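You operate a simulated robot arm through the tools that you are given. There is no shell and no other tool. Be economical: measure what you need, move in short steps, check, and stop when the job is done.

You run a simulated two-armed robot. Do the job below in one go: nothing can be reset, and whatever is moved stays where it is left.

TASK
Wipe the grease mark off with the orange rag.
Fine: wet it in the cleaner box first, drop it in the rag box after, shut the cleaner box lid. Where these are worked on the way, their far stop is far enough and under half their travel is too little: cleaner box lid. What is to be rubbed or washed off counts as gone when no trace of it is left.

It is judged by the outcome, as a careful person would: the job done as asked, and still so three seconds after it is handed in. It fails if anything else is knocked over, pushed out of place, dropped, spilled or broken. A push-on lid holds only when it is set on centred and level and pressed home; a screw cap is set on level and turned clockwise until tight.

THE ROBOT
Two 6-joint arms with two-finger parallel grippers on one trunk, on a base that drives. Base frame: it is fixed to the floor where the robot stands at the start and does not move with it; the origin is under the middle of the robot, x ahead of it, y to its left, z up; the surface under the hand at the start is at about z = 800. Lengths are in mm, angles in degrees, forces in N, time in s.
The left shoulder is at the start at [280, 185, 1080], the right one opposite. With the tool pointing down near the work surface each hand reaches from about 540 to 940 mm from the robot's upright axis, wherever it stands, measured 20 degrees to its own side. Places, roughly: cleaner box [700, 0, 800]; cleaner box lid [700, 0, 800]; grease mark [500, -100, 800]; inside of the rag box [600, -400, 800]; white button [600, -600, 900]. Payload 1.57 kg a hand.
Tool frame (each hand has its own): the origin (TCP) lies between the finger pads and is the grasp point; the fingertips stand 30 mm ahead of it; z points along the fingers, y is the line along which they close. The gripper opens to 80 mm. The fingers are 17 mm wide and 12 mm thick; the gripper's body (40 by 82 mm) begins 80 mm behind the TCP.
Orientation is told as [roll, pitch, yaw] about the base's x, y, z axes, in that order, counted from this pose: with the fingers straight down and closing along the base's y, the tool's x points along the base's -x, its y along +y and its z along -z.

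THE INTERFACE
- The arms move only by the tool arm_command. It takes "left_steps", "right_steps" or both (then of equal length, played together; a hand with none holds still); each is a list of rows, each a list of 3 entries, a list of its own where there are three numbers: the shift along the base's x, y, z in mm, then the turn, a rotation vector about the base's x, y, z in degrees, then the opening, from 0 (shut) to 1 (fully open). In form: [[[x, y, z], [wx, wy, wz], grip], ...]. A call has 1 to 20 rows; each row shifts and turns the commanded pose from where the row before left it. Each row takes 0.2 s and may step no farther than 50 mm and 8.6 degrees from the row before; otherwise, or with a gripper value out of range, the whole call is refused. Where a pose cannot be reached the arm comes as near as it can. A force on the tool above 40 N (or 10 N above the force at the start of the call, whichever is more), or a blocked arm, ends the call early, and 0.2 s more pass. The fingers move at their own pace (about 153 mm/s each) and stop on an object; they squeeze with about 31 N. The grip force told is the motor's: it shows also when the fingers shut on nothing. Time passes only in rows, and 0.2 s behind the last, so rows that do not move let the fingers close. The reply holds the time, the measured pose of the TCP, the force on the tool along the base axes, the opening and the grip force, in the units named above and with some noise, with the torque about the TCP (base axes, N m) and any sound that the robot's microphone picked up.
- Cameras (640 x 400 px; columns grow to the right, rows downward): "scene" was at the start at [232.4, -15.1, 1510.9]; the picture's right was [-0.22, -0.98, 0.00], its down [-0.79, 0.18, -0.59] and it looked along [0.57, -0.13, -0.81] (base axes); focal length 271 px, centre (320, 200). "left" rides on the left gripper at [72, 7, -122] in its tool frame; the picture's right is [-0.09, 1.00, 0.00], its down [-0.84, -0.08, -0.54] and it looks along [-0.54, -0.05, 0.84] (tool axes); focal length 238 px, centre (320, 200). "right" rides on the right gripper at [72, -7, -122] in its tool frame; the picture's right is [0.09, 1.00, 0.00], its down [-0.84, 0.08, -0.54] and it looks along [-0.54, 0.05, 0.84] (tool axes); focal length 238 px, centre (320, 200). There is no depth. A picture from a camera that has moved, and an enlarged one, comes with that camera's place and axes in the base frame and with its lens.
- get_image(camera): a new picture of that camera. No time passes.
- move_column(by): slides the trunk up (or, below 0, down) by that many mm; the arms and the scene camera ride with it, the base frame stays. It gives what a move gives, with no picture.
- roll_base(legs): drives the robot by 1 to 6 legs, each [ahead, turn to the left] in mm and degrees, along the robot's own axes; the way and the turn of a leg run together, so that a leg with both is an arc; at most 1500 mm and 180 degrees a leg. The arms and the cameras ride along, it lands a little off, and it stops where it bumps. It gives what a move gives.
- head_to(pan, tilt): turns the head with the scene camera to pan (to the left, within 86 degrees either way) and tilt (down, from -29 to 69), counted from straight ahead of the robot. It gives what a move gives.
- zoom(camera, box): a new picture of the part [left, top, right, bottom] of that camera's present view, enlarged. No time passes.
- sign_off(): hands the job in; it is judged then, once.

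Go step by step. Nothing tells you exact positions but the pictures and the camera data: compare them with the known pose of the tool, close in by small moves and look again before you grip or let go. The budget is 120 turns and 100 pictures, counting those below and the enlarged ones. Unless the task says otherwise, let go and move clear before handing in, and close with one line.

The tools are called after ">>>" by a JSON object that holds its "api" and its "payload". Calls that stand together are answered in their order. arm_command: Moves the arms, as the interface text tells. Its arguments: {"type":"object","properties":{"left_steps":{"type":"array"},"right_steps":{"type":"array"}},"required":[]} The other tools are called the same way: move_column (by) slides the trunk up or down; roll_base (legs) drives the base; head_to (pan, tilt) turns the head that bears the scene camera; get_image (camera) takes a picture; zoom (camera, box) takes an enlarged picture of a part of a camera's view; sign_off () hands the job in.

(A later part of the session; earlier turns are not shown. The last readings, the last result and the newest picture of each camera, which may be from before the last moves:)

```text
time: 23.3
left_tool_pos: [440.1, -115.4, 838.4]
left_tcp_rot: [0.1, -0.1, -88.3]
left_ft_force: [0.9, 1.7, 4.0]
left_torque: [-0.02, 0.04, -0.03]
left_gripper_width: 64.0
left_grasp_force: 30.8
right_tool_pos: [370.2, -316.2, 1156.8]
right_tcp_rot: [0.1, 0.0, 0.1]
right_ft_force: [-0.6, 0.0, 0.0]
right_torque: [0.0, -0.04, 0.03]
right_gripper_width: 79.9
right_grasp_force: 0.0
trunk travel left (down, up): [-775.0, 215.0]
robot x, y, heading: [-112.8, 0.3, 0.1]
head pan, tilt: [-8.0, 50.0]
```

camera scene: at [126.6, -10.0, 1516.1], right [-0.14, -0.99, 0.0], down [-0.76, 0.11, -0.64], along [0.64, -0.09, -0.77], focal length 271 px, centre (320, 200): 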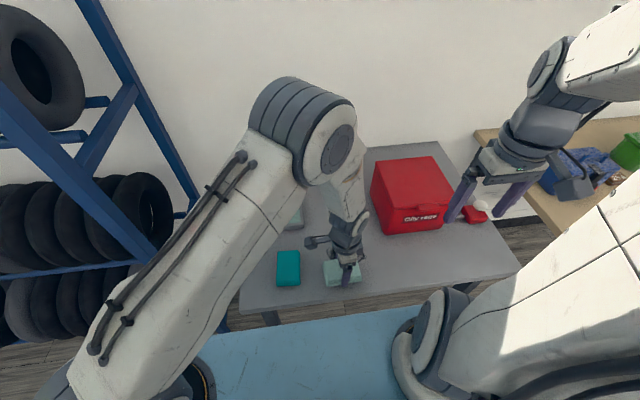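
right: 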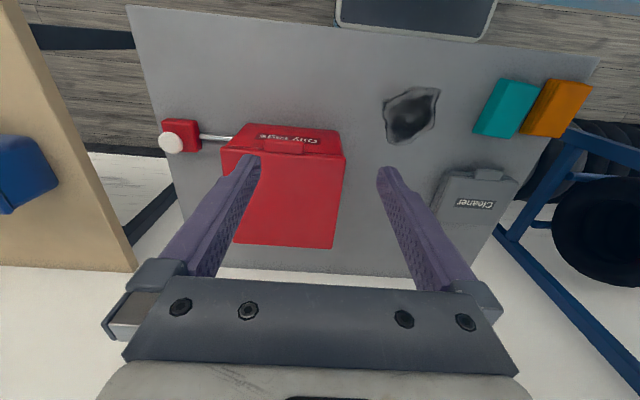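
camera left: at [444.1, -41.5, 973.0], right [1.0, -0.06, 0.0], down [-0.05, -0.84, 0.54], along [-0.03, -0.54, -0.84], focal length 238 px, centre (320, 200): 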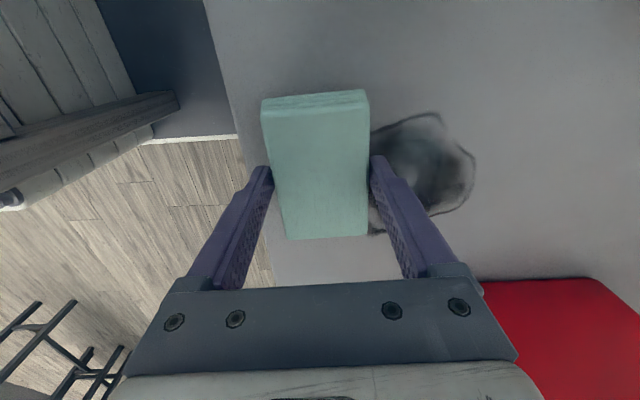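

Contact with about 4 N. I press 1 mm more and sweep out and back.

>>> {"api": "arm_command", "payload": {"left_steps": [[[0, 0, -1], [0, 0, 0], 0.3], [[20, 0, 0], [0, 0, 0], 0.3], [[20, 0, 0], [0, 0, 0], 0.3], [[20, 0, 0], [0, 0, 0], 0.3], [[20, 0, 0], [0, 0, 0], 0.3], [[20, 0, 0], [0, 0, 0], 0.3], [[20, 0, 0], [0, 0, 0], 0.3], [[20, 0, 0], [0, 0, 0], 0.3], [[0, -25, 0], [0, 0, 0], 0.3], [[0, -25, 0], [0, 0, 0], 0.3], [[-20, 0, 0], [0, 0, 0], 0.3], [[-20, 0, 0], [0, 0, 0], 0.3], [[-20, 0, 0], [0, 0, 0], 0.3], [[-20, 0, 0], [0, 0, 0], 0.3], [[-20, 0, 0], [0, 0, 0], 0.3], [[-20, 0, 0], [0, 0, 0], 0.3], [[-20, 0, 0], [0, 0, 0], 0.3]]}}

>>> {"api": "get_image", "payload": {"camera": "left"}}

>>> {"api": "zoom", "payload": {"camera": "scene", "box": [270, 190, 420, 300]}}

```text
time: 26.9
left_tool_pos: [440.6, -167.0, 839.0]
left_tcp_rot: [0.1, -0.2, -88.4]
left_ft_force: [8.1, -0.8, 24.5]
left_torque: [-0.28, -0.32, 0.05]
left_gripper_width: 63.6
left_grasp_force: 31.1
right_tool_pos: [370.2, -316.2, 1157.0]
right_tcp_rot: [0.0, 0.1, 0.2]
right_ft_force: [-0.7, 0.4, 0.1]
right_torque: [-0.02, 0.0, 0.01]
right_gripper_width: 79.9
right_grasp_force: 0.0
trunk travel left (down, up): [-775.0, 215.0]
robot x, y, heading: [-111.7, -0.9, 0.1]
head pan, tilt: [-8.0, 50.0]
```

```text
60 pictures are left
camera left: at [444.0, -93.7, 960.0], right [1.0, -0.06, 0.0], down [-0.06, -0.84, 0.54], along [-0.03, -0.54, -0.84], focal length 238 px, centre (320, 200)
```

left: 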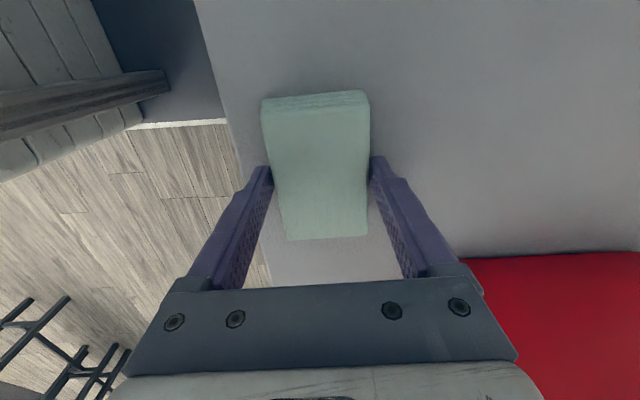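

```text
3.64 times, centred on (345, 245) of scene
camera zoom: at [126.2, -9.8, 1516.2], right [-0.14, -0.99, 0.0], down [-0.76, 0.11, -0.64], along [0.64, -0.09, -0.77], focal length 985 px, centre (229, 36)
```

zoom: 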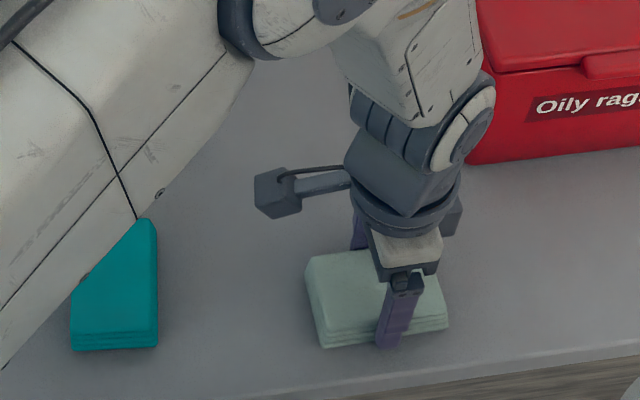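

The mark seems gone. One more middle pass, then lift and inspect the area.

>>> {"api": "arm_command", "payload": {"left_steps": [[[0, 25, 0], [0, 0, 0], 0.3], [[20, 0, 0], [0, 0, 0], 0.3], [[20, 0, 0], [0, 0, 0], 0.3], [[20, 0, 0], [0, 0, 0], 0.3], [[20, 0, 0], [0, 0, 0], 0.3], [[20, 0, 0], [0, 0, 0], 0.3], [[20, 0, 0], [0, 0, 0], 0.3], [[0, 0, 40], [0, 0, 0], 0.3], [[0, 0, 40], [0, 0, 0], 0.3], [[0, 0, 40], [0, 0, 0], 0.3], [[0, 40, 0], [0, 0, 0], 0.3], [[0, 40, 0], [0, 0, 0], 0.3], [[0, 40, 0], [0, 0, 0], 0.3]]}}

>>> {"api": "get_image", "payload": {"camera": "left"}}

>>> {"api": "zoom", "payload": {"camera": "scene", "box": [270, 190, 420, 300]}}

>>> {"api": "get_image", "payload": {"camera": "right"}}

```text
time: 29.7
left_tool_pos: [560.3, -19.9, 956.7]
left_tcp_rot: [0.0, -0.1, -88.4]
left_ft_force: [0.2, -0.5, -0.5]
left_torque: [0.02, 0.02, -0.01]
left_gripper_width: 64.1
left_grasp_force: 30.7
right_tool_pos: [370.7, -316.2, 1156.1]
right_tcp_rot: [-0.1, 0.1, 0.1]
right_ft_force: [-0.8, -0.3, 0.1]
right_torque: [0.0, -0.03, 0.03]
right_gripper_width: 80.0
right_grasp_force: 0.2
trunk travel left (down, up): [-775.0, 215.0]
robot x, y, heading: [-108.2, -2.6, -0.1]
head pan, tilt: [-8.0, 50.0]
```

```text
58 pictures are left
camera left: at [563.9, 53.1, 1079.5], right [1.0, -0.06, 0.0], down [-0.05, -0.84, 0.54], along [-0.03, -0.54, -0.84], focal length 238 px, centre (320, 200)
```

left: 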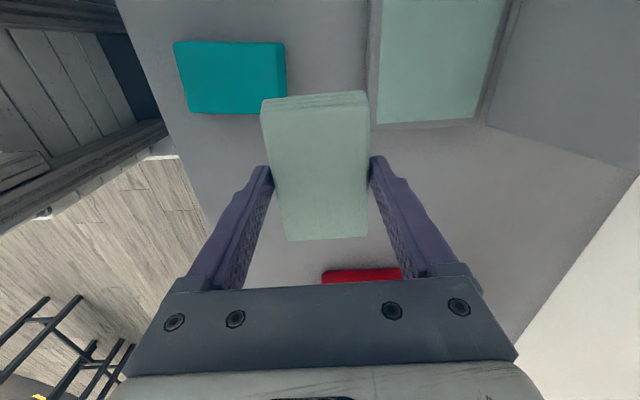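

```text
3.64 times, centred on (345, 245) of scene
camera zoom: at [126.6, -10.2, 1516.1], right [-0.14, -0.99, 0.0], down [-0.76, 0.11, -0.64], along [0.64, -0.09, -0.77], focal length 985 px, centre (229, 36)
```

zoom: 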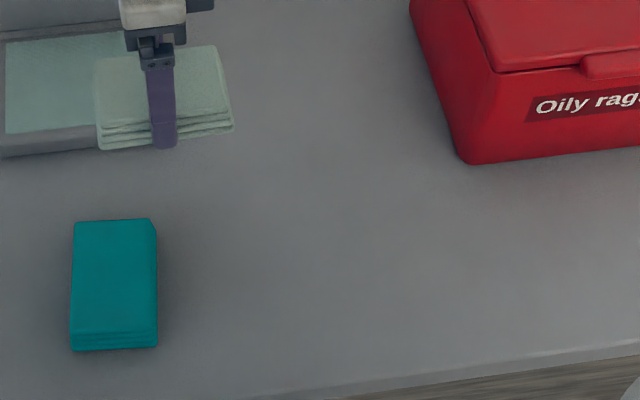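

```text
56 pictures are left
camera right: at [298.7, -323.7, 1278.9], right [-0.09, 1.0, 0.0], down [0.84, 0.08, 0.54], along [0.54, 0.05, -0.84], focal length 238 px, centre (320, 200)
```

right: 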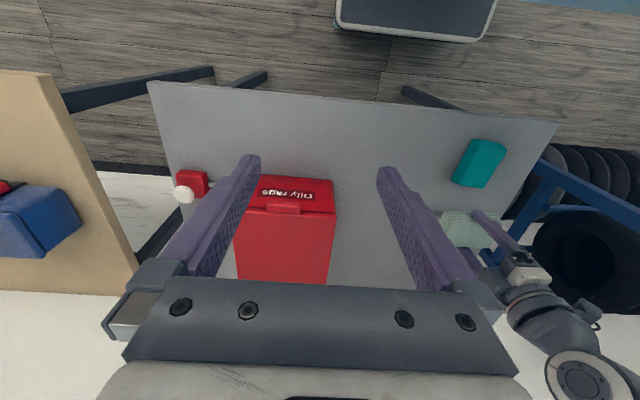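

No trace of the mark is left. The rag box lid top is at z≈938 (x 547–740, y −460…−270), the button at about (580, −583, 856). I raise the rag and turn the base 30° right, going a little ahead, so both are in reach.

>>> {"api": "arm_command", "payload": {"left_steps": [[[-20, 15, 40], [0, 0, 0], 0.3], [[-20, 15, 40], [0, 0, 0], 0.3], [[-20, 15, 40], [0, 0, 0], 0.3], [[-20, 15, 40], [0, 0, 0], 0.3]]}}

>>> {"api": "roll_base", "payload": {"legs": [[0, -30], [55, 0]]}}

>>> {"api": "head_to", "payload": {"pan": 0, "tilt": 50}}

>>> {"api": "get_image", "payload": {"camera": "scene"}}

>>> {"api": "get_image", "payload": {"camera": "right"}}

```text
time: 30.7
left_tool_pos: [482.0, 39.3, 1118.8]
left_tcp_rot: [0.1, 0.0, -88.4]
left_ft_force: [-0.1, 0.1, -0.5]
left_torque: [0.03, 0.03, -0.03]
left_gripper_width: 63.9
left_grasp_force: 31.2
right_tool_pos: [371.2, -316.6, 1157.3]
right_tcp_rot: [0.1, 0.0, 0.0]
right_ft_force: [-0.2, -0.6, 0.0]
right_torque: [0.01, -0.01, 0.03]
right_gripper_width: 80.1
right_grasp_force: 0.0
trunk travel left (down, up): [-775.0, 215.0]
robot x, y, heading: [-112.7, 0.9, -0.1]
head pan, tilt: [-8.0, 50.0]
```

```text
time: 33.1
left_tool_pos: [471.9, -290.4, 1118.0]
left_tcp_rot: [0.2, 0.0, -118.3]
left_ft_force: [0.5, 1.0, 0.0]
left_torque: [0.03, -0.03, 0.02]
left_gripper_width: 63.7
left_grasp_force: 31.0
right_tool_pos: [197.3, -541.3, 1157.6]
right_tcp_rot: [0.0, 0.0, -29.8]
right_ft_force: [0.1, 0.4, -0.3]
right_torque: [-0.03, -0.06, 0.0]
right_gripper_width: 80.0
right_grasp_force: 0.0
trunk travel left (down, up): [-775.0, 215.0]
robot x, y, heading: [-61.1, -29.9, -29.8]
head pan, tilt: [-8.0, 50.0]
```

```text
time: 33.8
left_tool_pos: [472.5, -289.2, 1117.0]
left_tcp_rot: [0.1, -0.1, -118.1]
left_ft_force: [-0.6, 0.3, -1.0]
left_torque: [0.0, -0.01, -0.03]
left_gripper_width: 63.9
left_grasp_force: 31.1
right_tool_pos: [197.3, -542.2, 1156.9]
right_tcp_rot: [0.0, -0.1, -29.8]
right_ft_force: [-0.5, -0.1, 0.3]
right_torque: [0.03, 0.01, -0.05]
right_gripper_width: 79.9
right_grasp_force: 0.1
trunk travel left (down, up): [-775.0, 215.0]
robot x, y, heading: [-63.5, -26.0, -29.9]
head pan, tilt: [0.0, 50.0]
```

```text
55 pictures are left
camera scene: at [144.5, -145.4, 1516.1], right [-0.5, -0.87, 0.0], down [-0.66, 0.38, -0.64], along [0.56, -0.32, -0.77], focal length 271 px, centre (320, 200)
```

scene: 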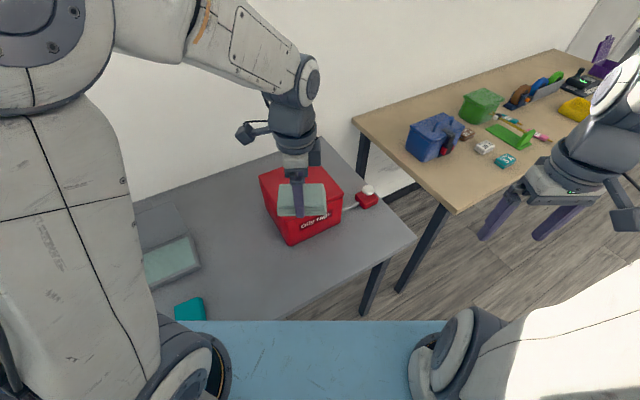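

```text
54 pictures are left
camera right: at [132.3, -512.4, 1278.9], right [0.42, 0.91, 0.0], down [0.76, -0.35, 0.54], along [0.49, -0.23, -0.84], focal length 238 px, centre (320, 200)
```

right: 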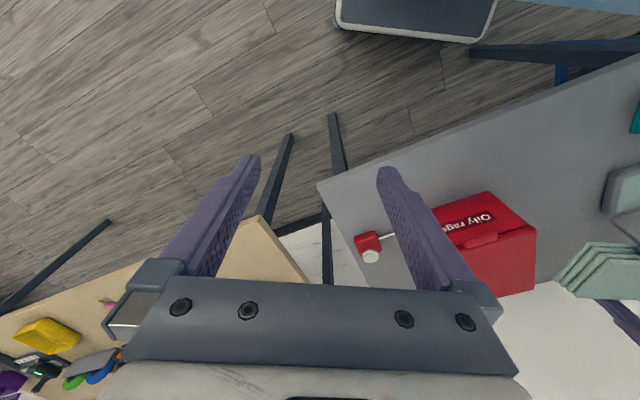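

Right hand next: shut its fingers and move above the white button.

>>> {"api": "arm_command", "payload": {"right_steps": [[[42.5, -4.5, -15], [0, 0, 0], 0], [[42.5, -4.5, -15], [0, 0, 0], 0], [[42.5, -4.5, -15], [0, 0, 0], 0], [[42.5, -4.5, -15], [0, 0, 0], 0], [[42.5, -4.5, -15], [0, 0, 0], 0], [[42.5, -4.5, -15], [0, 0, 0], 0], [[42.5, -4.5, -15], [0, 0, 0], 0], [[42.5, -4.5, -15], [0, 0, 0], 0], [[42.5, -4.5, -15], [0, 0, 0], 0], [[0, 0, -40], [0, 0, 0], 0]]}}

>>> {"api": "get_image", "payload": {"camera": "right"}}

>>> {"api": "zoom", "payload": {"camera": "scene", "box": [300, 130, 440, 240]}}

```text
time: 36.0
left_tool_pos: [471.8, -289.0, 1117.3]
left_tcp_rot: [0.1, -0.1, -118.2]
left_ft_force: [0.1, 0.2, -0.6]
left_torque: [-0.01, 0.0, -0.03]
left_gripper_width: 63.8
left_grasp_force: 30.8
right_tool_pos: [580.3, -582.5, 981.3]
right_tcp_rot: [-0.1, 0.0, -29.8]
right_ft_force: [0.5, 0.1, 0.0]
right_torque: [-0.02, -0.01, 0.03]
right_gripper_width: 0.0
right_grasp_force: 21.0
trunk travel left (down, up): [-775.0, 215.0]
robot x, y, heading: [-60.2, -28.5, -29.9]
head pan, tilt: [0.0, 50.0]
```

```text
53 pictures are left
camera right: at [515.5, -551.8, 1103.7], right [0.42, 0.91, 0.0], down [0.76, -0.35, 0.54], along [0.49, -0.23, -0.84], focal length 238 px, centre (320, 200)
```

right: 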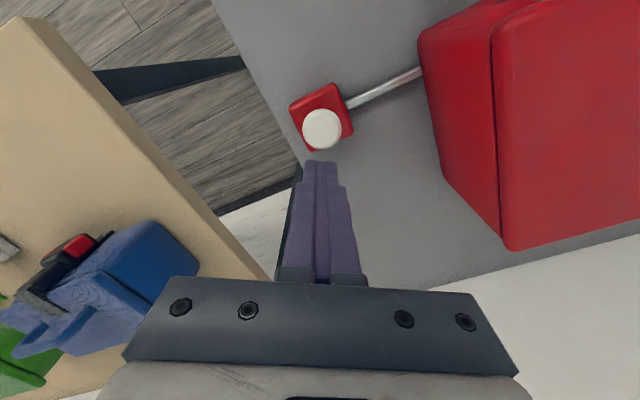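

```text
3.64 times, centred on (370, 185) of scene
camera zoom: at [144.6, -145.3, 1516.1], right [-0.5, -0.87, 0.0], down [-0.66, 0.38, -0.64], along [0.56, -0.32, -0.77], focal length 985 px, centre (138, 254)
```

zoom: 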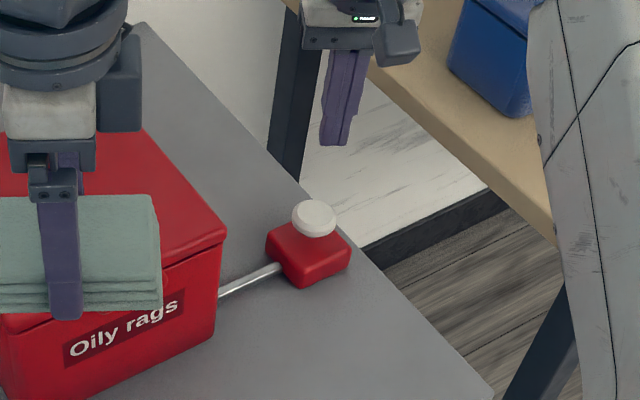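

Button centre refined to (579, −578, 860). I descend to just above it and press in small steps.

>>> {"api": "arm_command", "payload": {"right_steps": [[[-1, 4, -40], [0, 0, 0], 0], [[0, 0, -35], [0, 0, 0], 0], [[0, 0, -8], [0, 0, 0], 0], [[0, 0, -5], [0, 0, 0], 0], [[0, 0, -5], [0, 0, 0], 0]]}}

>>> {"api": "get_image", "payload": {"camera": "scene"}}

>>> {"api": "get_image", "payload": {"camera": "right"}}

```text
time: 37.2
left_tool_pos: [471.6, -289.5, 1117.8]
left_tcp_rot: [0.1, 0.0, -118.3]
left_ft_force: [0.4, -0.6, -0.2]
left_torque: [-0.01, -0.03, 0.05]
left_gripper_width: 63.7
left_grasp_force: 31.4
right_tool_pos: [578.0, -577.9, 887.8]
right_tcp_rot: [0.1, 0.0, -29.8]
right_ft_force: [0.5, -0.5, 3.2]
right_torque: [0.04, -0.02, -0.03]
right_gripper_width: 0.0
right_grasp_force: 21.9
trunk travel left (down, up): [-775.0, 215.0]
robot x, y, heading: [-63.5, -29.7, -29.7]
head pan, tilt: [0.0, 50.0]
```

```text
51 pictures are left
camera scene: at [144.5, -145.3, 1516.0], right [-0.5, -0.87, 0.0], down [-0.66, 0.38, -0.64], along [0.56, -0.32, -0.77], focal length 271 px, centre (320, 200)
```

scene: 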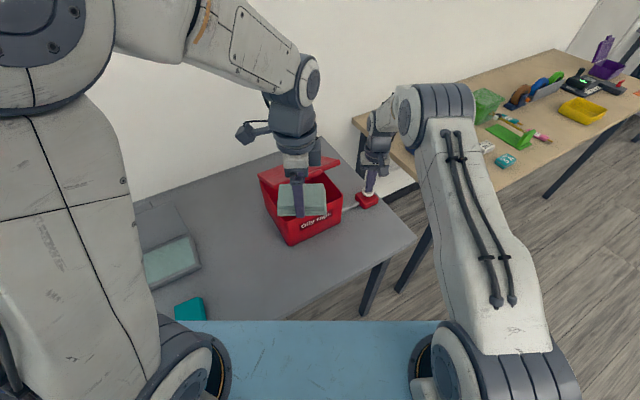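

```text
50 pictures are left
camera right: at [513.4, -548.3, 1010.2], right [0.42, 0.91, 0.0], down [0.76, -0.35, 0.54], along [0.49, -0.23, -0.84], focal length 238 px, centre (320, 200)
```

right: 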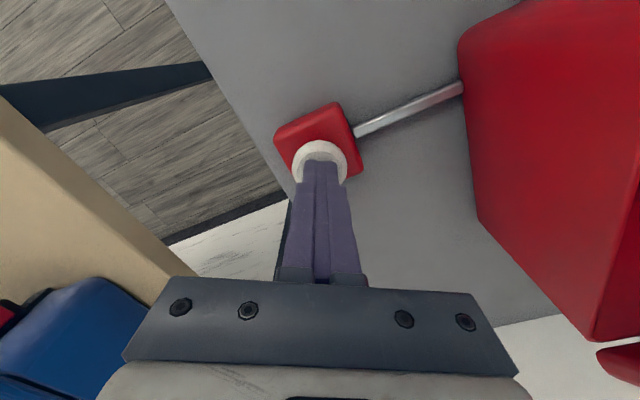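

The button works the lid in proportion. I press on until it bottoms.

>>> {"api": "arm_command", "payload": {"right_steps": [[[0, 0, -4], [0, 0, 0], 0], [[0, 0, -4], [0, 0, 0], 0], [[0, 0, -3], [0, 0, 0], 0], [[0, 0, 0], [0, 0, 0], 0]]}}

>>> {"api": "zoom", "payload": {"camera": "scene", "box": [230, 120, 400, 250]}}

>>> {"api": "get_image", "payload": {"camera": "left"}}

```text
time: 38.2
left_tool_pos: [472.3, -288.6, 1118.5]
left_tcp_rot: [0.1, 0.0, -118.3]
left_ft_force: [-0.1, -0.3, -0.3]
left_torque: [0.0, -0.02, 0.02]
left_gripper_width: 63.5
left_grasp_force: 30.9
right_tool_pos: [578.5, -580.0, 878.0]
right_tcp_rot: [0.0, 0.0, -29.9]
right_ft_force: [-1.0, 1.5, 0.7]
right_torque: [0.02, 0.01, 0.0]
right_gripper_width: 0.2
right_grasp_force: 21.9
trunk travel left (down, up): [-775.0, 215.0]
robot x, y, heading: [-60.4, -29.0, -29.7]
head pan, tilt: [0.0, 50.0]
```

```text
3.08 times, centred on (315, 185) of scene
camera zoom: at [144.5, -145.2, 1516.1], right [-0.5, -0.87, 0.0], down [-0.66, 0.38, -0.64], along [0.56, -0.32, -0.77], focal length 833 px, centre (335, 246)
```

zoom: 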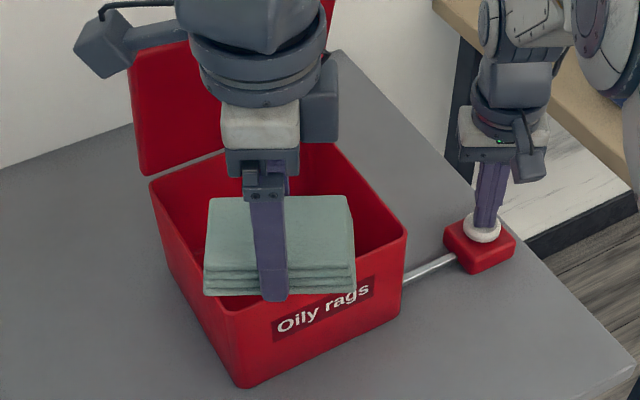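

```text
48 pictures are left
camera left: at [510.9, -228.3, 1239.7], right [0.83, -0.55, 0.0], down [-0.46, -0.7, 0.54], along [-0.3, -0.45, -0.84], focal length 238 px, centre (320, 200)
```

left: 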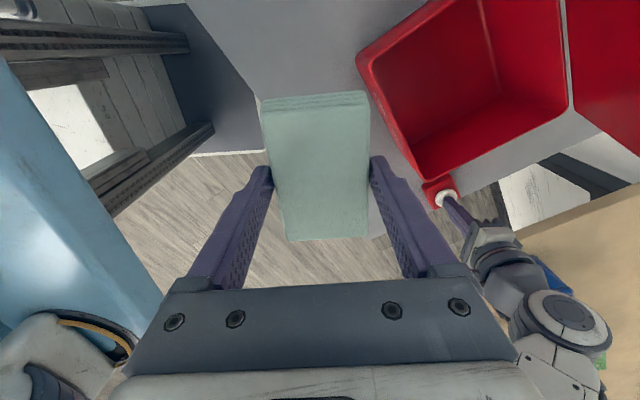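

The lid stands fully open while the button is held. I carry the rag over the box with the left hand.

>>> {"api": "arm_command", "payload": {"left_steps": [[[41, -19, 0], [0, 0, 0], 0.3], [[41, -19, 0], [0, 0, 0], 0.3], [[41, -19, 0], [0, 0, 0], 0.3], [[40, -19, 0], [0, 0, 0], 0.3], [[0, 0, -40], [0, 0, 0], 0.3], [[0, 0, -40], [0, 0, 0], 0.3], [[0, 0, -40], [0, 0, 0], 0.3]]}}

>>> {"api": "get_image", "payload": {"camera": "left"}}

>>> {"api": "zoom", "payload": {"camera": "scene", "box": [230, 100, 400, 250]}}

```text
time: 39.8
left_tool_pos: [635.0, -364.0, 999.3]
left_tcp_rot: [0.5, -0.2, -118.2]
left_ft_force: [-3.6, 2.9, 10.4]
left_torque: [0.38, -0.93, 0.32]
left_gripper_width: 64.0
left_grasp_force: 31.6
right_tool_pos: [578.9, -577.3, 879.1]
right_tcp_rot: [0.0, 0.0, -29.8]
right_ft_force: [-0.2, -0.4, 0.0]
right_torque: [-0.01, -0.06, -0.02]
right_gripper_width: 0.1
right_grasp_force: 21.4
trunk travel left (down, up): [-775.0, 215.0]
robot x, y, heading: [-65.4, -24.5, -30.0]
head pan, tilt: [0.0, 50.0]
```

```text
47 pictures are left
camera left: at [674.0, -303.7, 1121.4], right [0.83, -0.55, 0.01], down [-0.47, -0.7, 0.54], along [-0.29, -0.46, -0.84], focal length 238 px, centre (320, 200)
```

left: 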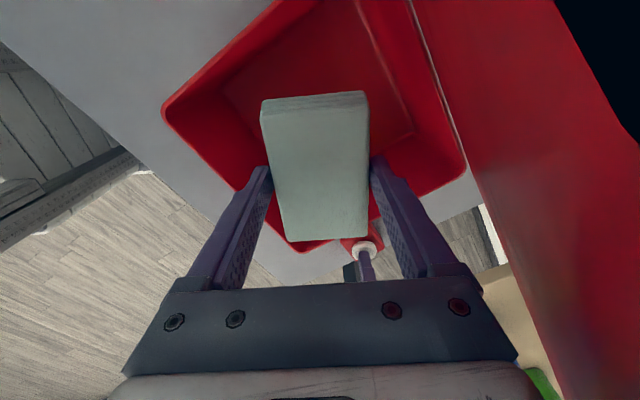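

```text
2.67 times, centred on (315, 175) of scene
camera zoom: at [143.6, -144.8, 1516.6], right [-0.5, -0.87, 0.0], down [-0.66, 0.38, -0.64], along [0.56, -0.32, -0.77], focal length 722 px, centre (333, 267)
```

zoom: 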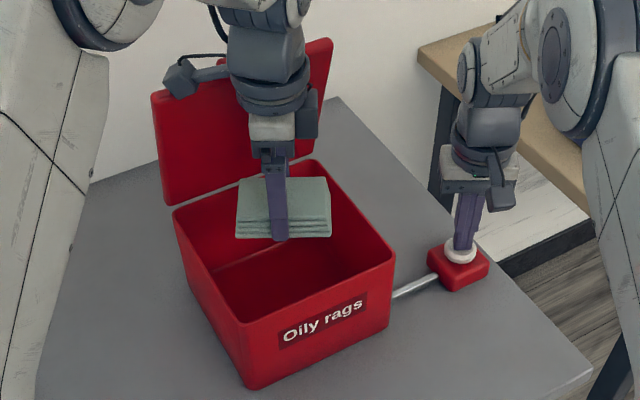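

A contact force of about 10 N appears, likely the wrist near the open lid. I back off toward the robot by 30 mm and up a little.

>>> {"api": "arm_command", "payload": {"left_steps": [[[-5, 0, 15], [0, 0, 0], 0.3], [[-25, 0, 0], [0, 0, 0], 0.3], [[0, 0, 0], [0, 0, 0], 0.3]]}}

>>> {"api": "get_image", "payload": {"camera": "left"}}

>>> {"api": "zoom", "payload": {"camera": "scene", "box": [230, 100, 400, 250]}}

```text
time: 40.6
left_tool_pos: [605.9, -364.9, 1013.1]
left_tcp_rot: [0.2, 0.0, -118.2]
left_ft_force: [0.3, 0.4, 0.0]
left_torque: [0.01, 0.0, -0.05]
left_gripper_width: 63.7
left_grasp_force: 31.1
right_tool_pos: [579.6, -579.0, 878.6]
right_tcp_rot: [-0.1, 0.0, -29.8]
right_ft_force: [-0.8, -0.3, 2.1]
right_torque: [0.03, 0.03, 0.01]
right_gripper_width: 0.1
right_grasp_force: 21.6
trunk travel left (down, up): [-775.0, 215.0]
robot x, y, heading: [-61.5, -31.2, -29.8]
head pan, tilt: [0.0, 50.0]
```

```text
45 pictures are left
camera left: at [644.4, -304.0, 1134.5], right [0.83, -0.55, 0.0], down [-0.46, -0.7, 0.54], along [-0.3, -0.45, -0.84], focal length 238 px, centre (320, 200)
```

left: 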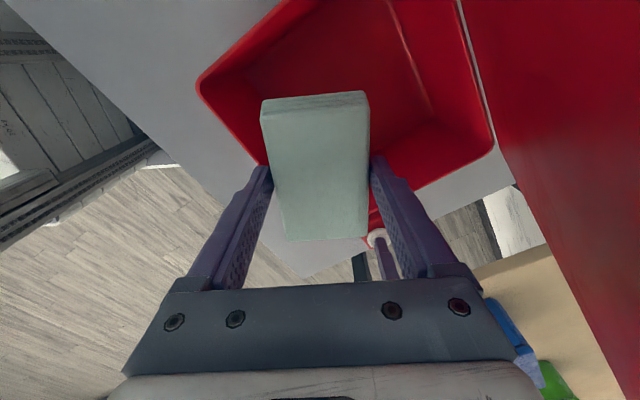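

```text
2.67 times, centred on (315, 175) of scene
camera zoom: at [144.4, -145.3, 1516.1], right [-0.5, -0.87, 0.0], down [-0.66, 0.38, -0.64], along [0.56, -0.32, -0.77], focal length 722 px, centre (333, 267)
```

zoom: 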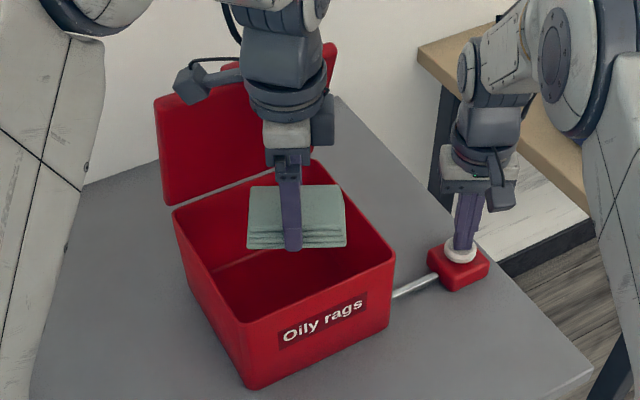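

Contact is gone. I descend here in small steps with x≈615 and watch the force.

>>> {"api": "arm_command", "payload": {"left_steps": [[[9, 0, -15], [0, 0, 0], 0.3], [[0, 0, -20], [0, 0, 0], 0.3], [[0, 0, -15], [0, 0, 0], 0.3]]}}

>>> {"api": "get_image", "payload": {"camera": "left"}}

>>> {"api": "zoom", "payload": {"camera": "scene", "box": [230, 100, 400, 250]}}

```text
time: 41.4
left_tool_pos: [614.9, -365.6, 963.1]
left_tcp_rot: [0.1, -0.1, -118.3]
left_ft_force: [0.1, -0.3, -0.2]
left_torque: [0.0, 0.0, -0.01]
left_gripper_width: 63.9
left_grasp_force: 30.5
right_tool_pos: [578.5, -577.9, 877.6]
right_tcp_rot: [0.0, -0.1, -29.8]
right_ft_force: [0.5, -0.5, 2.7]
right_torque: [-0.01, 0.01, -0.01]
right_gripper_width: 0.1
right_grasp_force: 21.0
trunk travel left (down, up): [-775.0, 215.0]
robot x, y, heading: [-60.7, -29.7, -30.0]
head pan, tilt: [0.0, 50.0]
```

```text
43 pictures are left
camera left: at [653.9, -304.3, 1085.1], right [0.83, -0.55, 0.0], down [-0.47, -0.7, 0.54], along [-0.3, -0.45, -0.84], focal length 238 px, centre (320, 200)
```

left: 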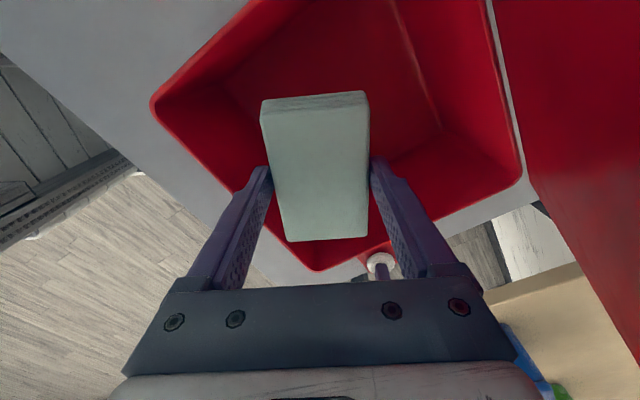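

```text
2.67 times, centred on (315, 175) of scene
camera zoom: at [144.5, -145.3, 1516.1], right [-0.5, -0.87, 0.0], down [-0.66, 0.38, -0.64], along [0.56, -0.32, -0.77], focal length 722 px, centre (333, 267)
```

zoom: 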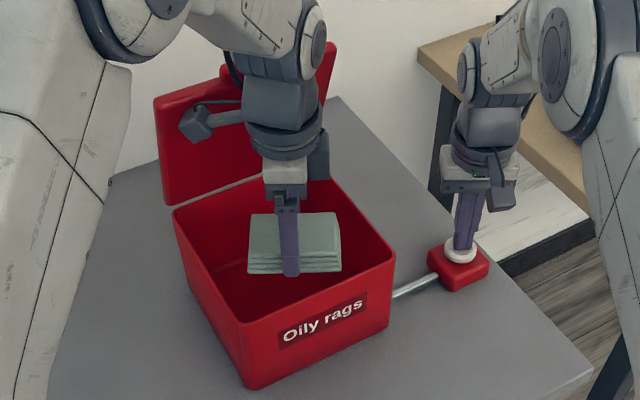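

No contact, rag is over the opening. I shift +8 mm, lower another 40 mm and let go.

>>> {"api": "arm_command", "payload": {"left_steps": [[[6, 2, -15], [0, 0, 0], 0.3], [[3, 0, -15], [0, 0, 0], 0.3], [[0, 0, -12], [0, 0, 0], 0.3]]}}

>>> {"api": "get_image", "payload": {"camera": "left"}}

```text
time: 42.2
left_tool_pos: [623.7, -362.7, 921.8]
left_tcp_rot: [0.2, -0.1, -118.2]
left_ft_force: [-0.8, -0.1, 1.0]
left_torque: [0.02, -0.03, 0.03]
left_gripper_width: 63.5
left_grasp_force: 30.8
right_tool_pos: [579.3, -577.9, 877.5]
right_tcp_rot: [0.0, 0.0, -29.8]
right_ft_force: [-0.4, 0.7, 2.7]
right_torque: [0.02, 0.06, -0.01]
right_gripper_width: 0.1
right_grasp_force: 21.2
trunk travel left (down, up): [-775.0, 215.0]
robot x, y, heading: [-63.2, -27.3, -29.8]
head pan, tilt: [0.0, 50.0]
```

```text
41 pictures are left
camera left: at [662.1, -302.1, 1042.8], right [0.83, -0.55, 0.0], down [-0.47, -0.7, 0.54], along [-0.3, -0.45, -0.84], focal length 238 px, centre (320, 200)
```

left: 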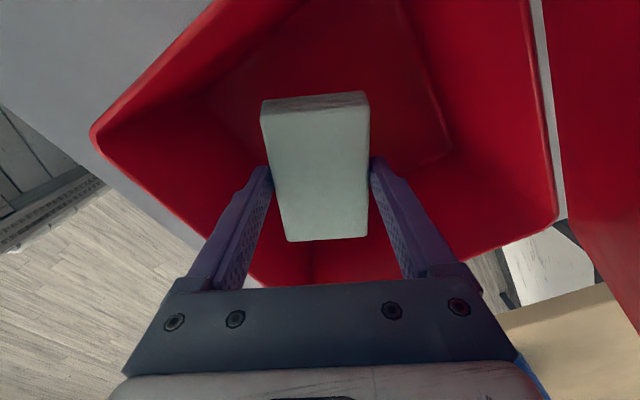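

The rag is inside the rim, clear of the walls. I open the fingers and rise straight up.

>>> {"api": "arm_command", "payload": {"left_steps": [[[0, 0, 0], [0, 0, 0], 1], [[0, 0, 0], [0, 0, 0], 1], [[0, 0, 20], [0, 0, 0], 1], [[-5, 0, 40], [0, 0, 0], 1], [[-10, 0, 40], [0, 0, 0], 1], [[-10, 0, 40], [0, 0, 0], 1], [[-30, 10, 30], [0, 0, 0], 1], [[-40, 20, 20], [0, 0, 0], 1], [[-40, 20, 0], [0, 0, 0], 1], [[-40, 20, 0], [0, 0, 0], 1]]}}

>>> {"api": "get_image", "payload": {"camera": "left"}}

>>> {"api": "zoom", "payload": {"camera": "scene", "box": [230, 100, 400, 250]}}

```text
time: 44.4
left_tool_pos: [447.0, -292.6, 1110.8]
left_tcp_rot: [0.1, 0.0, -118.1]
left_ft_force: [-0.3, 0.1, 0.2]
left_torque: [0.0, 0.03, 0.0]
left_gripper_width: 79.9
left_grasp_force: 0.1
right_tool_pos: [578.3, -578.3, 878.0]
right_tcp_rot: [0.0, 0.1, -29.9]
right_ft_force: [-1.6, 0.6, 2.7]
right_torque: [0.04, 0.05, 0.03]
right_gripper_width: 0.0
right_grasp_force: 21.6
trunk travel left (down, up): [-775.0, 215.0]
robot x, y, heading: [-63.9, -26.5, -29.5]
head pan, tilt: [0.0, 50.0]
```

```text
40 pictures are left
camera left: at [487.3, -231.8, 1233.2], right [0.83, -0.55, 0.0], down [-0.46, -0.7, 0.54], along [-0.3, -0.45, -0.84], focal length 238 px, centre (320, 200)
```

left: 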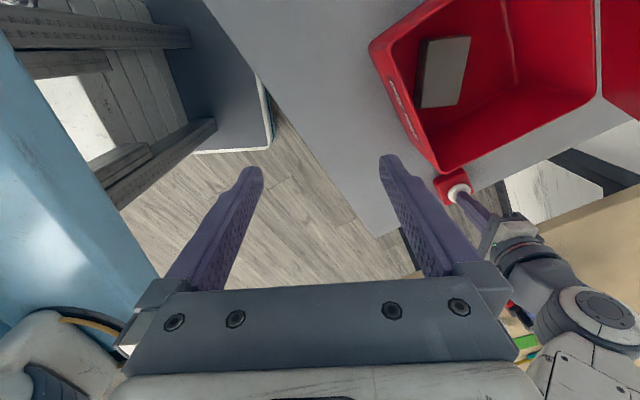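

```text
2.67 times, centred on (315, 175) of scene
camera zoom: at [144.5, -145.3, 1516.2], right [-0.5, -0.87, 0.0], down [-0.66, 0.38, -0.64], along [0.56, -0.32, -0.77], focal length 722 px, centre (333, 267)
```

zoom: 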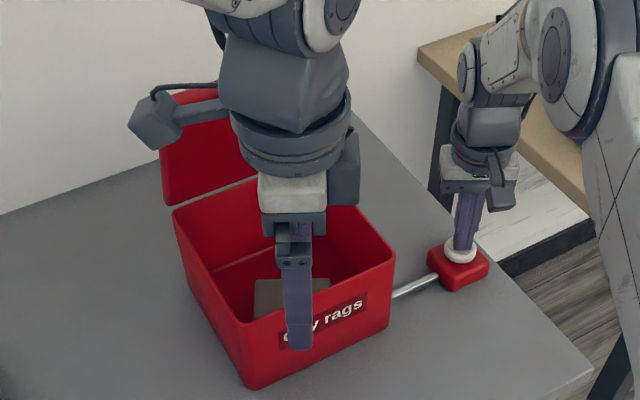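

The rag lies in the box. I release the button slowly so the lid closes, then take the right hand up and back.

>>> {"api": "arm_command", "payload": {"right_steps": [[[0, 0, 3], [0, 0, 0], 0], [[0, 0, 3], [0, 0, 0], 0], [[0, 0, 3], [0, 0, 0], 0], [[0, 0, 3], [0, 0, 0], 0], [[0, 0, 4], [0, 0, 0], 0], [[0, 0, 4], [0, 0, 0], 0], [[0, 0, 20], [0, 0, 0], 0], [[0, 0, 40], [0, 0, 0], 0], [[0, 0, 40], [0, 0, 0], 0], [[0, 0, 40], [0, 0, 0], 0], [[-40, 4, 20], [0, 0, 0], 0], [[-40, 4, 20], [0, 0, 0], 0], [[-40, 4, 20], [0, 0, 0], 0], [[-40, 4, 20], [0, 0, 0], 0], [[-40, 4, 20], [0, 0, 0], 0], [[-40, 4, 10], [0, 0, 0], 0], [[-40, 4, 0], [0, 0, 0], 0], [[-40, 4, 0], [0, 0, 0], 0], [[-40, 4, 0], [0, 0, 0], 0]]}}

>>> {"api": "get_image", "payload": {"camera": "scene"}}

```text
time: 48.4
left_tool_pos: [449.6, -292.4, 1111.2]
left_tcp_rot: [0.0, 0.0, -118.3]
left_ft_force: [0.9, -0.2, -0.1]
left_torque: [-0.05, 0.0, 0.04]
left_gripper_width: 80.3
left_grasp_force: 0.2
right_tool_pos: [219.4, -540.7, 1147.2]
right_tcp_rot: [0.0, -0.1, -29.8]
right_ft_force: [-0.1, 0.8, 0.5]
right_torque: [0.01, 0.03, 0.0]
right_gripper_width: 0.0
right_grasp_force: 20.9
trunk travel left (down, up): [-775.0, 215.0]
robot x, y, heading: [-64.7, -26.8, -29.8]
head pan, tilt: [0.0, 50.0]
```

```text
38 pictures are left
camera scene: at [144.7, -145.4, 1516.1], right [-0.5, -0.87, 0.0], down [-0.66, 0.38, -0.64], along [0.56, -0.32, -0.77], focal length 271 px, centre (320, 200)
```

scene: 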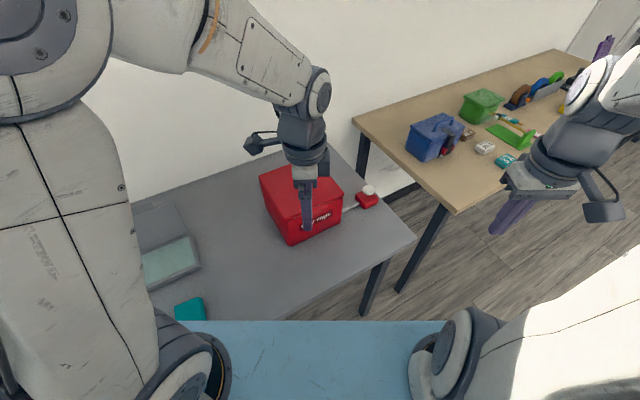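

The rag box lid closed by itself. I drive the base back to the earlier stance to shut the cleaner lid.

>>> {"api": "roll_base", "payload": {"legs": [[-55, 0], [0, 30]]}}

>>> {"api": "arm_command", "payload": {"left_steps": [[[5, 5, -5], [0, 0, 8], 0.3], [[5, 5, -5], [0, 0, 8], 0.3], [[5, 5, -5], [0, 0, 8], 0.3], [[5, 5, -5], [0, 0, 8], 0.3], [[5, 5, -5], [0, 0, 8], 0], [[5, 5, -5], [0, 0, 8], 0], [[0, 0, -5], [0, 0, 8], 0], [[0, 0, -5], [0, 0, 8], 0], [[0, 0, -5], [0, 0, 8], 0], [[0, 0, -5], [0, 0, 8], 0], [[0, 0, 0], [0, 0, 8], 0]]}}

>>> {"api": "get_image", "payload": {"camera": "left"}}

>>> {"api": "get_image", "payload": {"camera": "scene"}}

```text
time: 50.9
left_tool_pos: [465.3, 23.1, 1110.6]
left_tcp_rot: [0.1, 0.0, -88.3]
left_ft_force: [-0.1, -0.4, 0.1]
left_torque: [0.0, 0.06, 0.03]
left_gripper_width: 80.2
left_grasp_force: 0.1
right_tool_pos: [390.8, -305.8, 1147.4]
right_tcp_rot: [0.0, 0.0, 0.2]
right_ft_force: [-0.1, 0.0, 0.7]
right_torque: [-0.01, 0.02, 0.02]
right_gripper_width: 0.0
right_grasp_force: 21.3
trunk travel left (down, up): [-775.0, 215.0]
robot x, y, heading: [-114.5, 0.1, 0.1]
head pan, tilt: [0.0, 50.0]
```

```text
time: 53.3
left_tool_pos: [494.9, 55.5, 1061.1]
left_tcp_rot: [0.1, 0.0, -0.1]
left_ft_force: [0.4, 0.4, -0.1]
left_torque: [0.0, 0.03, -0.05]
left_gripper_width: 0.0
left_grasp_force: 21.6
right_tool_pos: [390.0, -306.1, 1148.2]
right_tcp_rot: [0.0, -0.1, 0.1]
right_ft_force: [-0.8, 0.3, 0.3]
right_torque: [-0.04, 0.0, 0.04]
right_gripper_width: 0.0
right_grasp_force: 21.2
trunk travel left (down, up): [-775.0, 215.0]
robot x, y, heading: [-111.9, -1.8, 0.2]
head pan, tilt: [0.0, 50.0]
```

```text
37 pictures are left
camera left: at [422.2, 61.4, 1182.6], right [0.09, 1.0, 0.0], down [0.84, -0.08, 0.54], along [0.54, -0.05, -0.84], focal length 238 px, centre (320, 200)
```

left: 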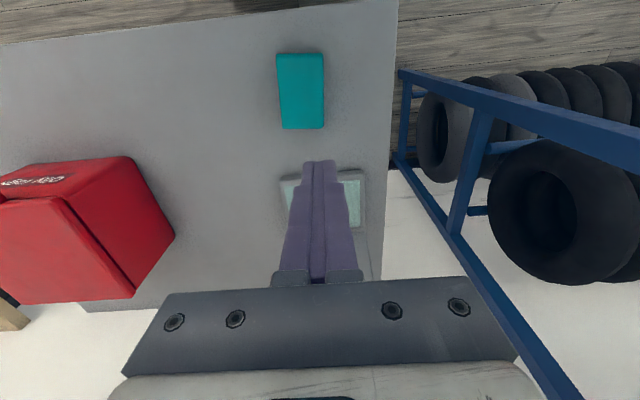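

```text
36 pictures are left
camera scene: at [128.2, 0.8, 1516.1], right [0.0, -1.0, 0.0], down [-0.77, 0.0, -0.64], along [0.64, 0.0, -0.77], focal length 271 px, centre (320, 200)
```

scene: 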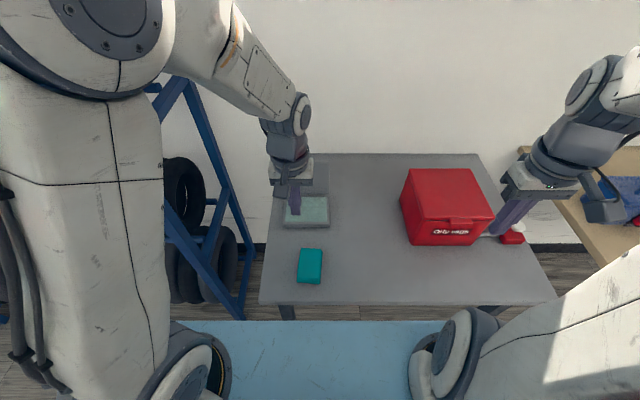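

Zooming to judge the lid angle before pushing it shut.

>>> {"api": "zoom", "payload": {"camera": "scene", "box": [260, 140, 360, 240]}}

>>> {"api": "roll_base", "payload": {"legs": [[90, 0]]}}

>>> {"api": "get_image", "payload": {"camera": "left"}}

>>> {"api": "zoom", "payload": {"camera": "scene", "box": [260, 100, 400, 240]}}

```text
4.00 times, centred on (310, 190) of scene
camera zoom: at [128.2, 0.8, 1516.1], right [0.0, -1.0, 0.0], down [-0.77, 0.0, -0.64], along [0.64, 0.0, -0.77], focal length 1083 px, centre (360, 240)
```

zoom: 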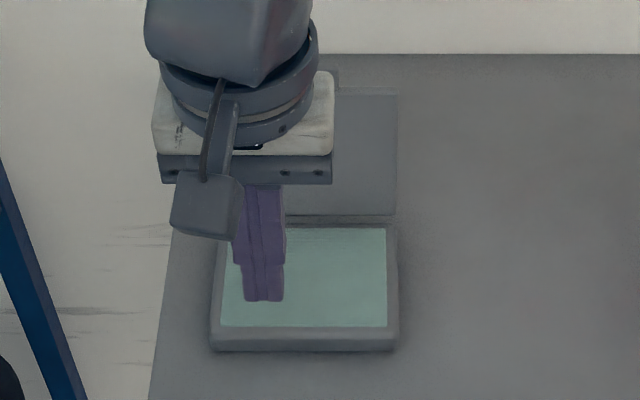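

```text
time: 54.4
left_tool_pos: [585.9, 54.7, 1061.0]
left_tcp_rot: [0.0, 0.0, -0.3]
left_ft_force: [-0.4, 0.5, 0.0]
left_torque: [-0.02, -0.02, 0.01]
left_gripper_width: 0.1
left_grasp_force: 20.8
right_tool_pos: [481.8, -304.8, 1146.9]
right_tcp_rot: [0.0, 0.0, 0.1]
right_ft_force: [-1.0, 0.2, -1.1]
right_torque: [0.02, -0.01, 0.01]
right_gripper_width: 0.0
right_grasp_force: 21.3
trunk travel left (down, up): [-775.0, 215.0]
robot x, y, heading: [-15.7, 1.1, 0.2]
head pan, tilt: [0.0, 50.0]
```

```text
34 pictures are left
camera left: at [513.8, 61.8, 1182.8], right [0.1, 1.0, 0.0], down [0.84, -0.08, 0.54], along [0.54, -0.05, -0.84], focal length 238 px, centre (320, 200)
```

left: 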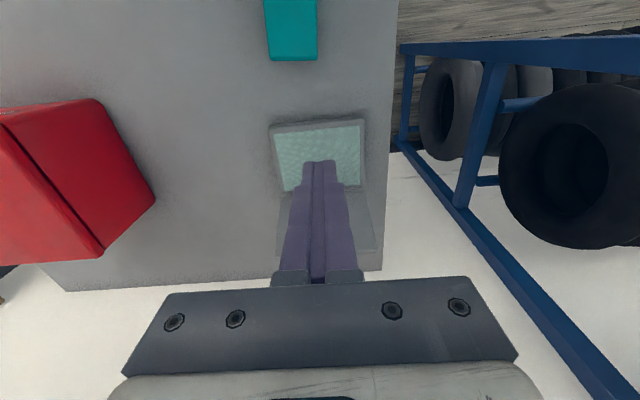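

```text
2.86 times, centred on (330, 170) of scene
camera zoom: at [219.6, 1.1, 1516.2], right [0.0, -1.0, 0.0], down [-0.77, 0.0, -0.64], along [0.64, 0.0, -0.77], focal length 774 px, centre (291, 286)
```

zoom: 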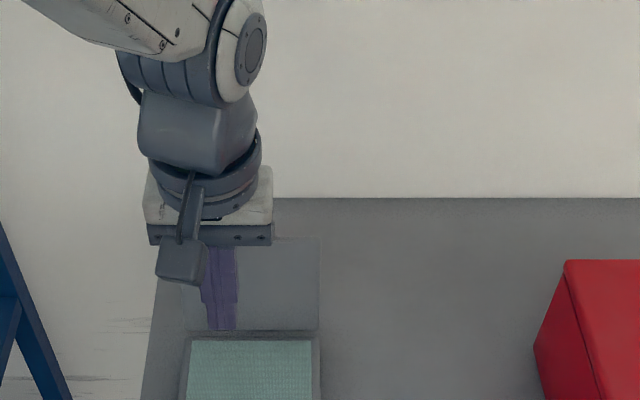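

The open lid's edge is around x 760–790, z 920–945, leaning back. I take the shut fingers over it and down behind it at x≈828.

>>> {"api": "arm_command", "payload": {"left_steps": [[[40, -1, 0], [0, 0, 0], 0], [[40, -1, 0], [0, 0, 0], 0], [[40, -1, 0], [0, 0, 0], 0], [[40, -1, 0], [0, 0, 0], 0], [[40, -1, 0], [0, 0, 0], 0], [[42, -1, 0], [0, 0, 0], 0], [[0, 0, -30], [0, 0, 0], 0]]}}

>>> {"api": "get_image", "payload": {"camera": "left"}}

>>> {"api": "zoom", "payload": {"camera": "scene", "box": [240, 80, 400, 240]}}

```text
time: 56.0
left_tool_pos: [829.6, 49.0, 1030.2]
left_tcp_rot: [0.2, 0.1, -0.3]
left_ft_force: [0.2, 0.0, 0.6]
left_torque: [-0.01, -0.02, 0.0]
left_gripper_width: 0.2
left_grasp_force: 21.6
right_tool_pos: [481.7, -305.0, 1148.1]
right_tcp_rot: [0.0, 0.0, 0.2]
right_ft_force: [0.7, 0.0, -0.8]
right_torque: [0.04, -0.01, -0.01]
right_gripper_width: 0.0
right_grasp_force: 21.9
trunk travel left (down, up): [-775.0, 215.0]
robot x, y, heading: [-14.9, -1.3, 0.1]
head pan, tilt: [0.0, 50.0]
```

```text
32 pictures are left
camera left: at [757.2, 56.4, 1152.4], right [0.1, 1.0, 0.0], down [0.84, -0.08, 0.54], along [0.54, -0.05, -0.84], focal length 238 px, centre (320, 200)
```

left: 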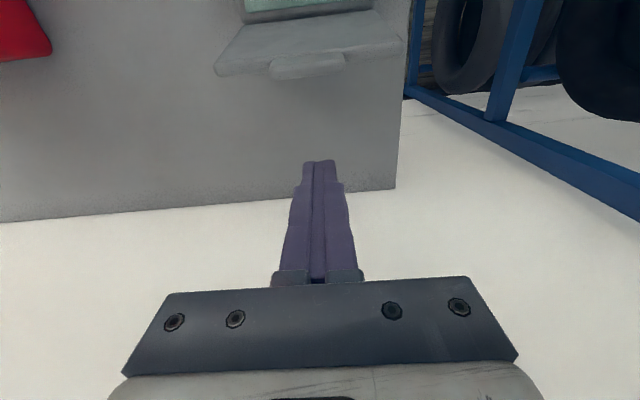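

```text
2.50 times, centred on (320, 160) of scene
camera zoom: at [220.3, 1.1, 1516.1], right [0.0, -1.0, 0.0], down [-0.77, 0.0, -0.64], along [0.64, 0.0, -0.77], focal length 677 px, centre (320, 300)
```

zoom: 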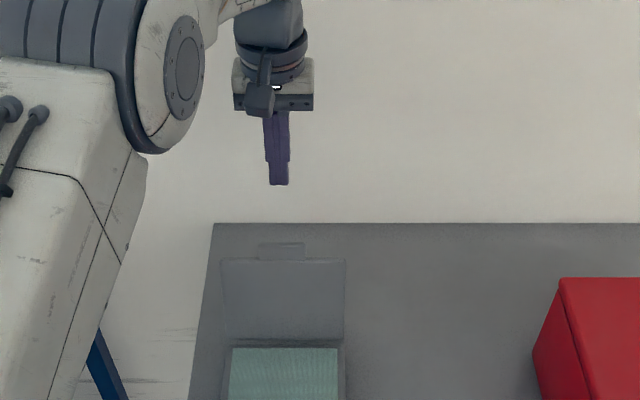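

Lid edge is at about (764, 935); the fingers are well behind it. I lower them and draw back to bring the lid over.

>>> {"api": "arm_command", "payload": {"left_steps": [[[0, 0, -40], [0, 0, 0], 0], [[0, 0, -40], [0, 0, 0], 0], [[0, 0, -20], [0, 0, 0], 0], [[-20, 0, 0], [0, 0, 0], 0], [[-20, 0, 0], [0, 0, 0], 0], [[-15, 0, 0], [0, 0, 0], 0], [[-15, 0, 0], [0, 0, 0], 0], [[-15, 0, 0], [0, 0, 0], 0]]}}

>>> {"api": "get_image", "payload": {"camera": "left"}}

>>> {"api": "zoom", "payload": {"camera": "scene", "box": [240, 80, 400, 240]}}

```text
time: 57.8
left_tool_pos: [742.6, 49.8, 930.2]
left_tcp_rot: [0.1, 0.0, -0.2]
left_ft_force: [0.0, -0.2, 0.0]
left_torque: [0.0, 0.02, -0.02]
left_gripper_width: 0.0
left_grasp_force: 21.1
right_tool_pos: [481.3, -304.7, 1147.1]
right_tcp_rot: [0.0, 0.0, 0.1]
right_ft_force: [0.0, -0.3, 0.8]
right_torque: [0.03, 0.0, 0.01]
right_gripper_width: 0.1
right_grasp_force: 21.4
trunk travel left (down, up): [-775.0, 215.0]
robot x, y, heading: [-16.2, 0.9, 0.2]
head pan, tilt: [0.0, 50.0]
```

```text
30 pictures are left
camera left: at [671.0, 56.2, 1051.9], right [0.1, 1.0, 0.0], down [0.84, -0.08, 0.54], along [0.54, -0.05, -0.84], focal length 238 px, centre (320, 200)
```

left: 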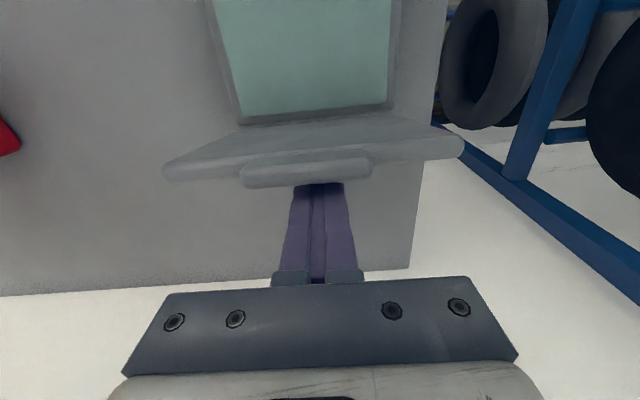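

```text
2.50 times, centred on (320, 160) of scene
camera zoom: at [220.2, 1.1, 1516.1], right [0.0, -1.0, 0.0], down [-0.77, 0.0, -0.64], along [0.64, 0.0, -0.77], focal length 677 px, centre (320, 300)
```

zoom: 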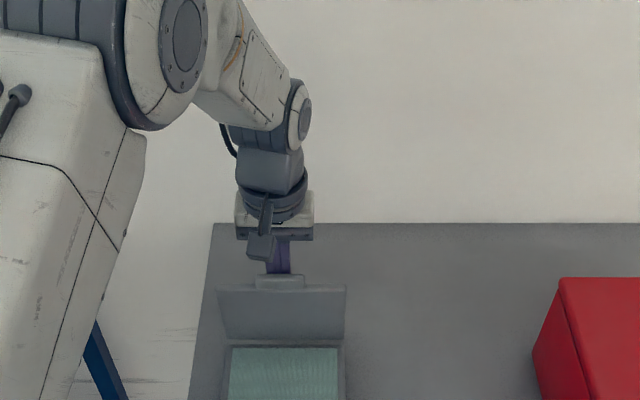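

The lid is following, about vertical now. I keep drawing back slowly.

>>> {"api": "arm_command", "payload": {"left_steps": [[[-12, 0, 0], [0, 0, 0], 0], [[-12, 0, 0], [0, 0, 0], 0], [[-12, 0, -3], [0, 0, 0], 0], [[-12, 0, -4], [0, 0, 0], 0], [[-10, 0, -4], [0, 0, 0], 0], [[0, 0, 0], [0, 0, 0], 0]]}}

>>> {"api": "get_image", "payload": {"camera": "left"}}

>>> {"api": "zoom", "payload": {"camera": "scene", "box": [240, 80, 400, 240]}}

```text
time: 59.2
left_tool_pos: [685.9, 48.5, 919.0]
left_tcp_rot: [0.1, 0.0, -0.2]
left_ft_force: [0.2, 1.2, -1.0]
left_torque: [0.01, 0.0, 0.0]
left_gripper_width: 0.2
left_grasp_force: 20.6
right_tool_pos: [482.5, -304.7, 1147.1]
right_tcp_rot: [0.0, -0.1, 0.1]
right_ft_force: [-0.3, -1.1, 0.7]
right_torque: [0.02, 0.0, 0.0]
right_gripper_width: 0.2
right_grasp_force: 21.2
trunk travel left (down, up): [-775.0, 215.0]
robot x, y, heading: [-21.6, 1.1, 0.3]
head pan, tilt: [0.0, 50.0]
```

```text
28 pictures are left
camera left: at [613.2, 56.0, 1041.6], right [0.1, 1.0, 0.0], down [0.84, -0.08, 0.54], along [0.54, -0.05, -0.84], focal length 238 px, centre (320, 200)
```

left: 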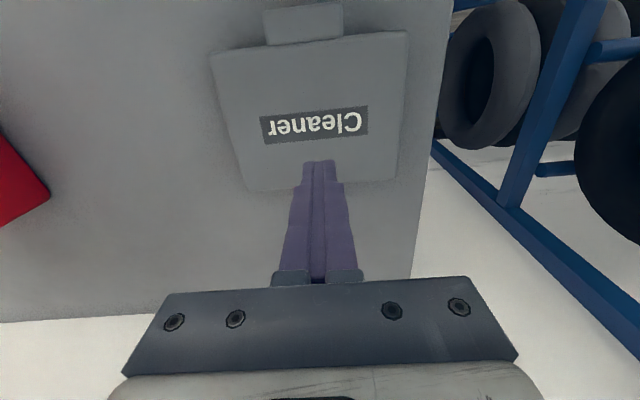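

```text
2.50 times, centred on (320, 160) of scene
camera zoom: at [220.1, 1.1, 1516.1], right [0.0, -1.0, 0.0], down [-0.77, 0.0, -0.64], along [0.64, 0.0, -0.77], focal length 677 px, centre (320, 300)
```

zoom: 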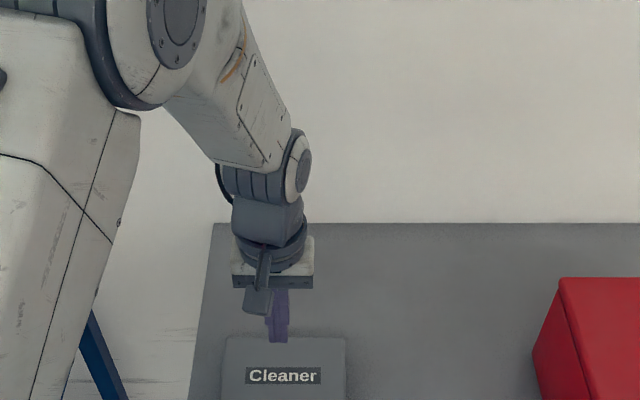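

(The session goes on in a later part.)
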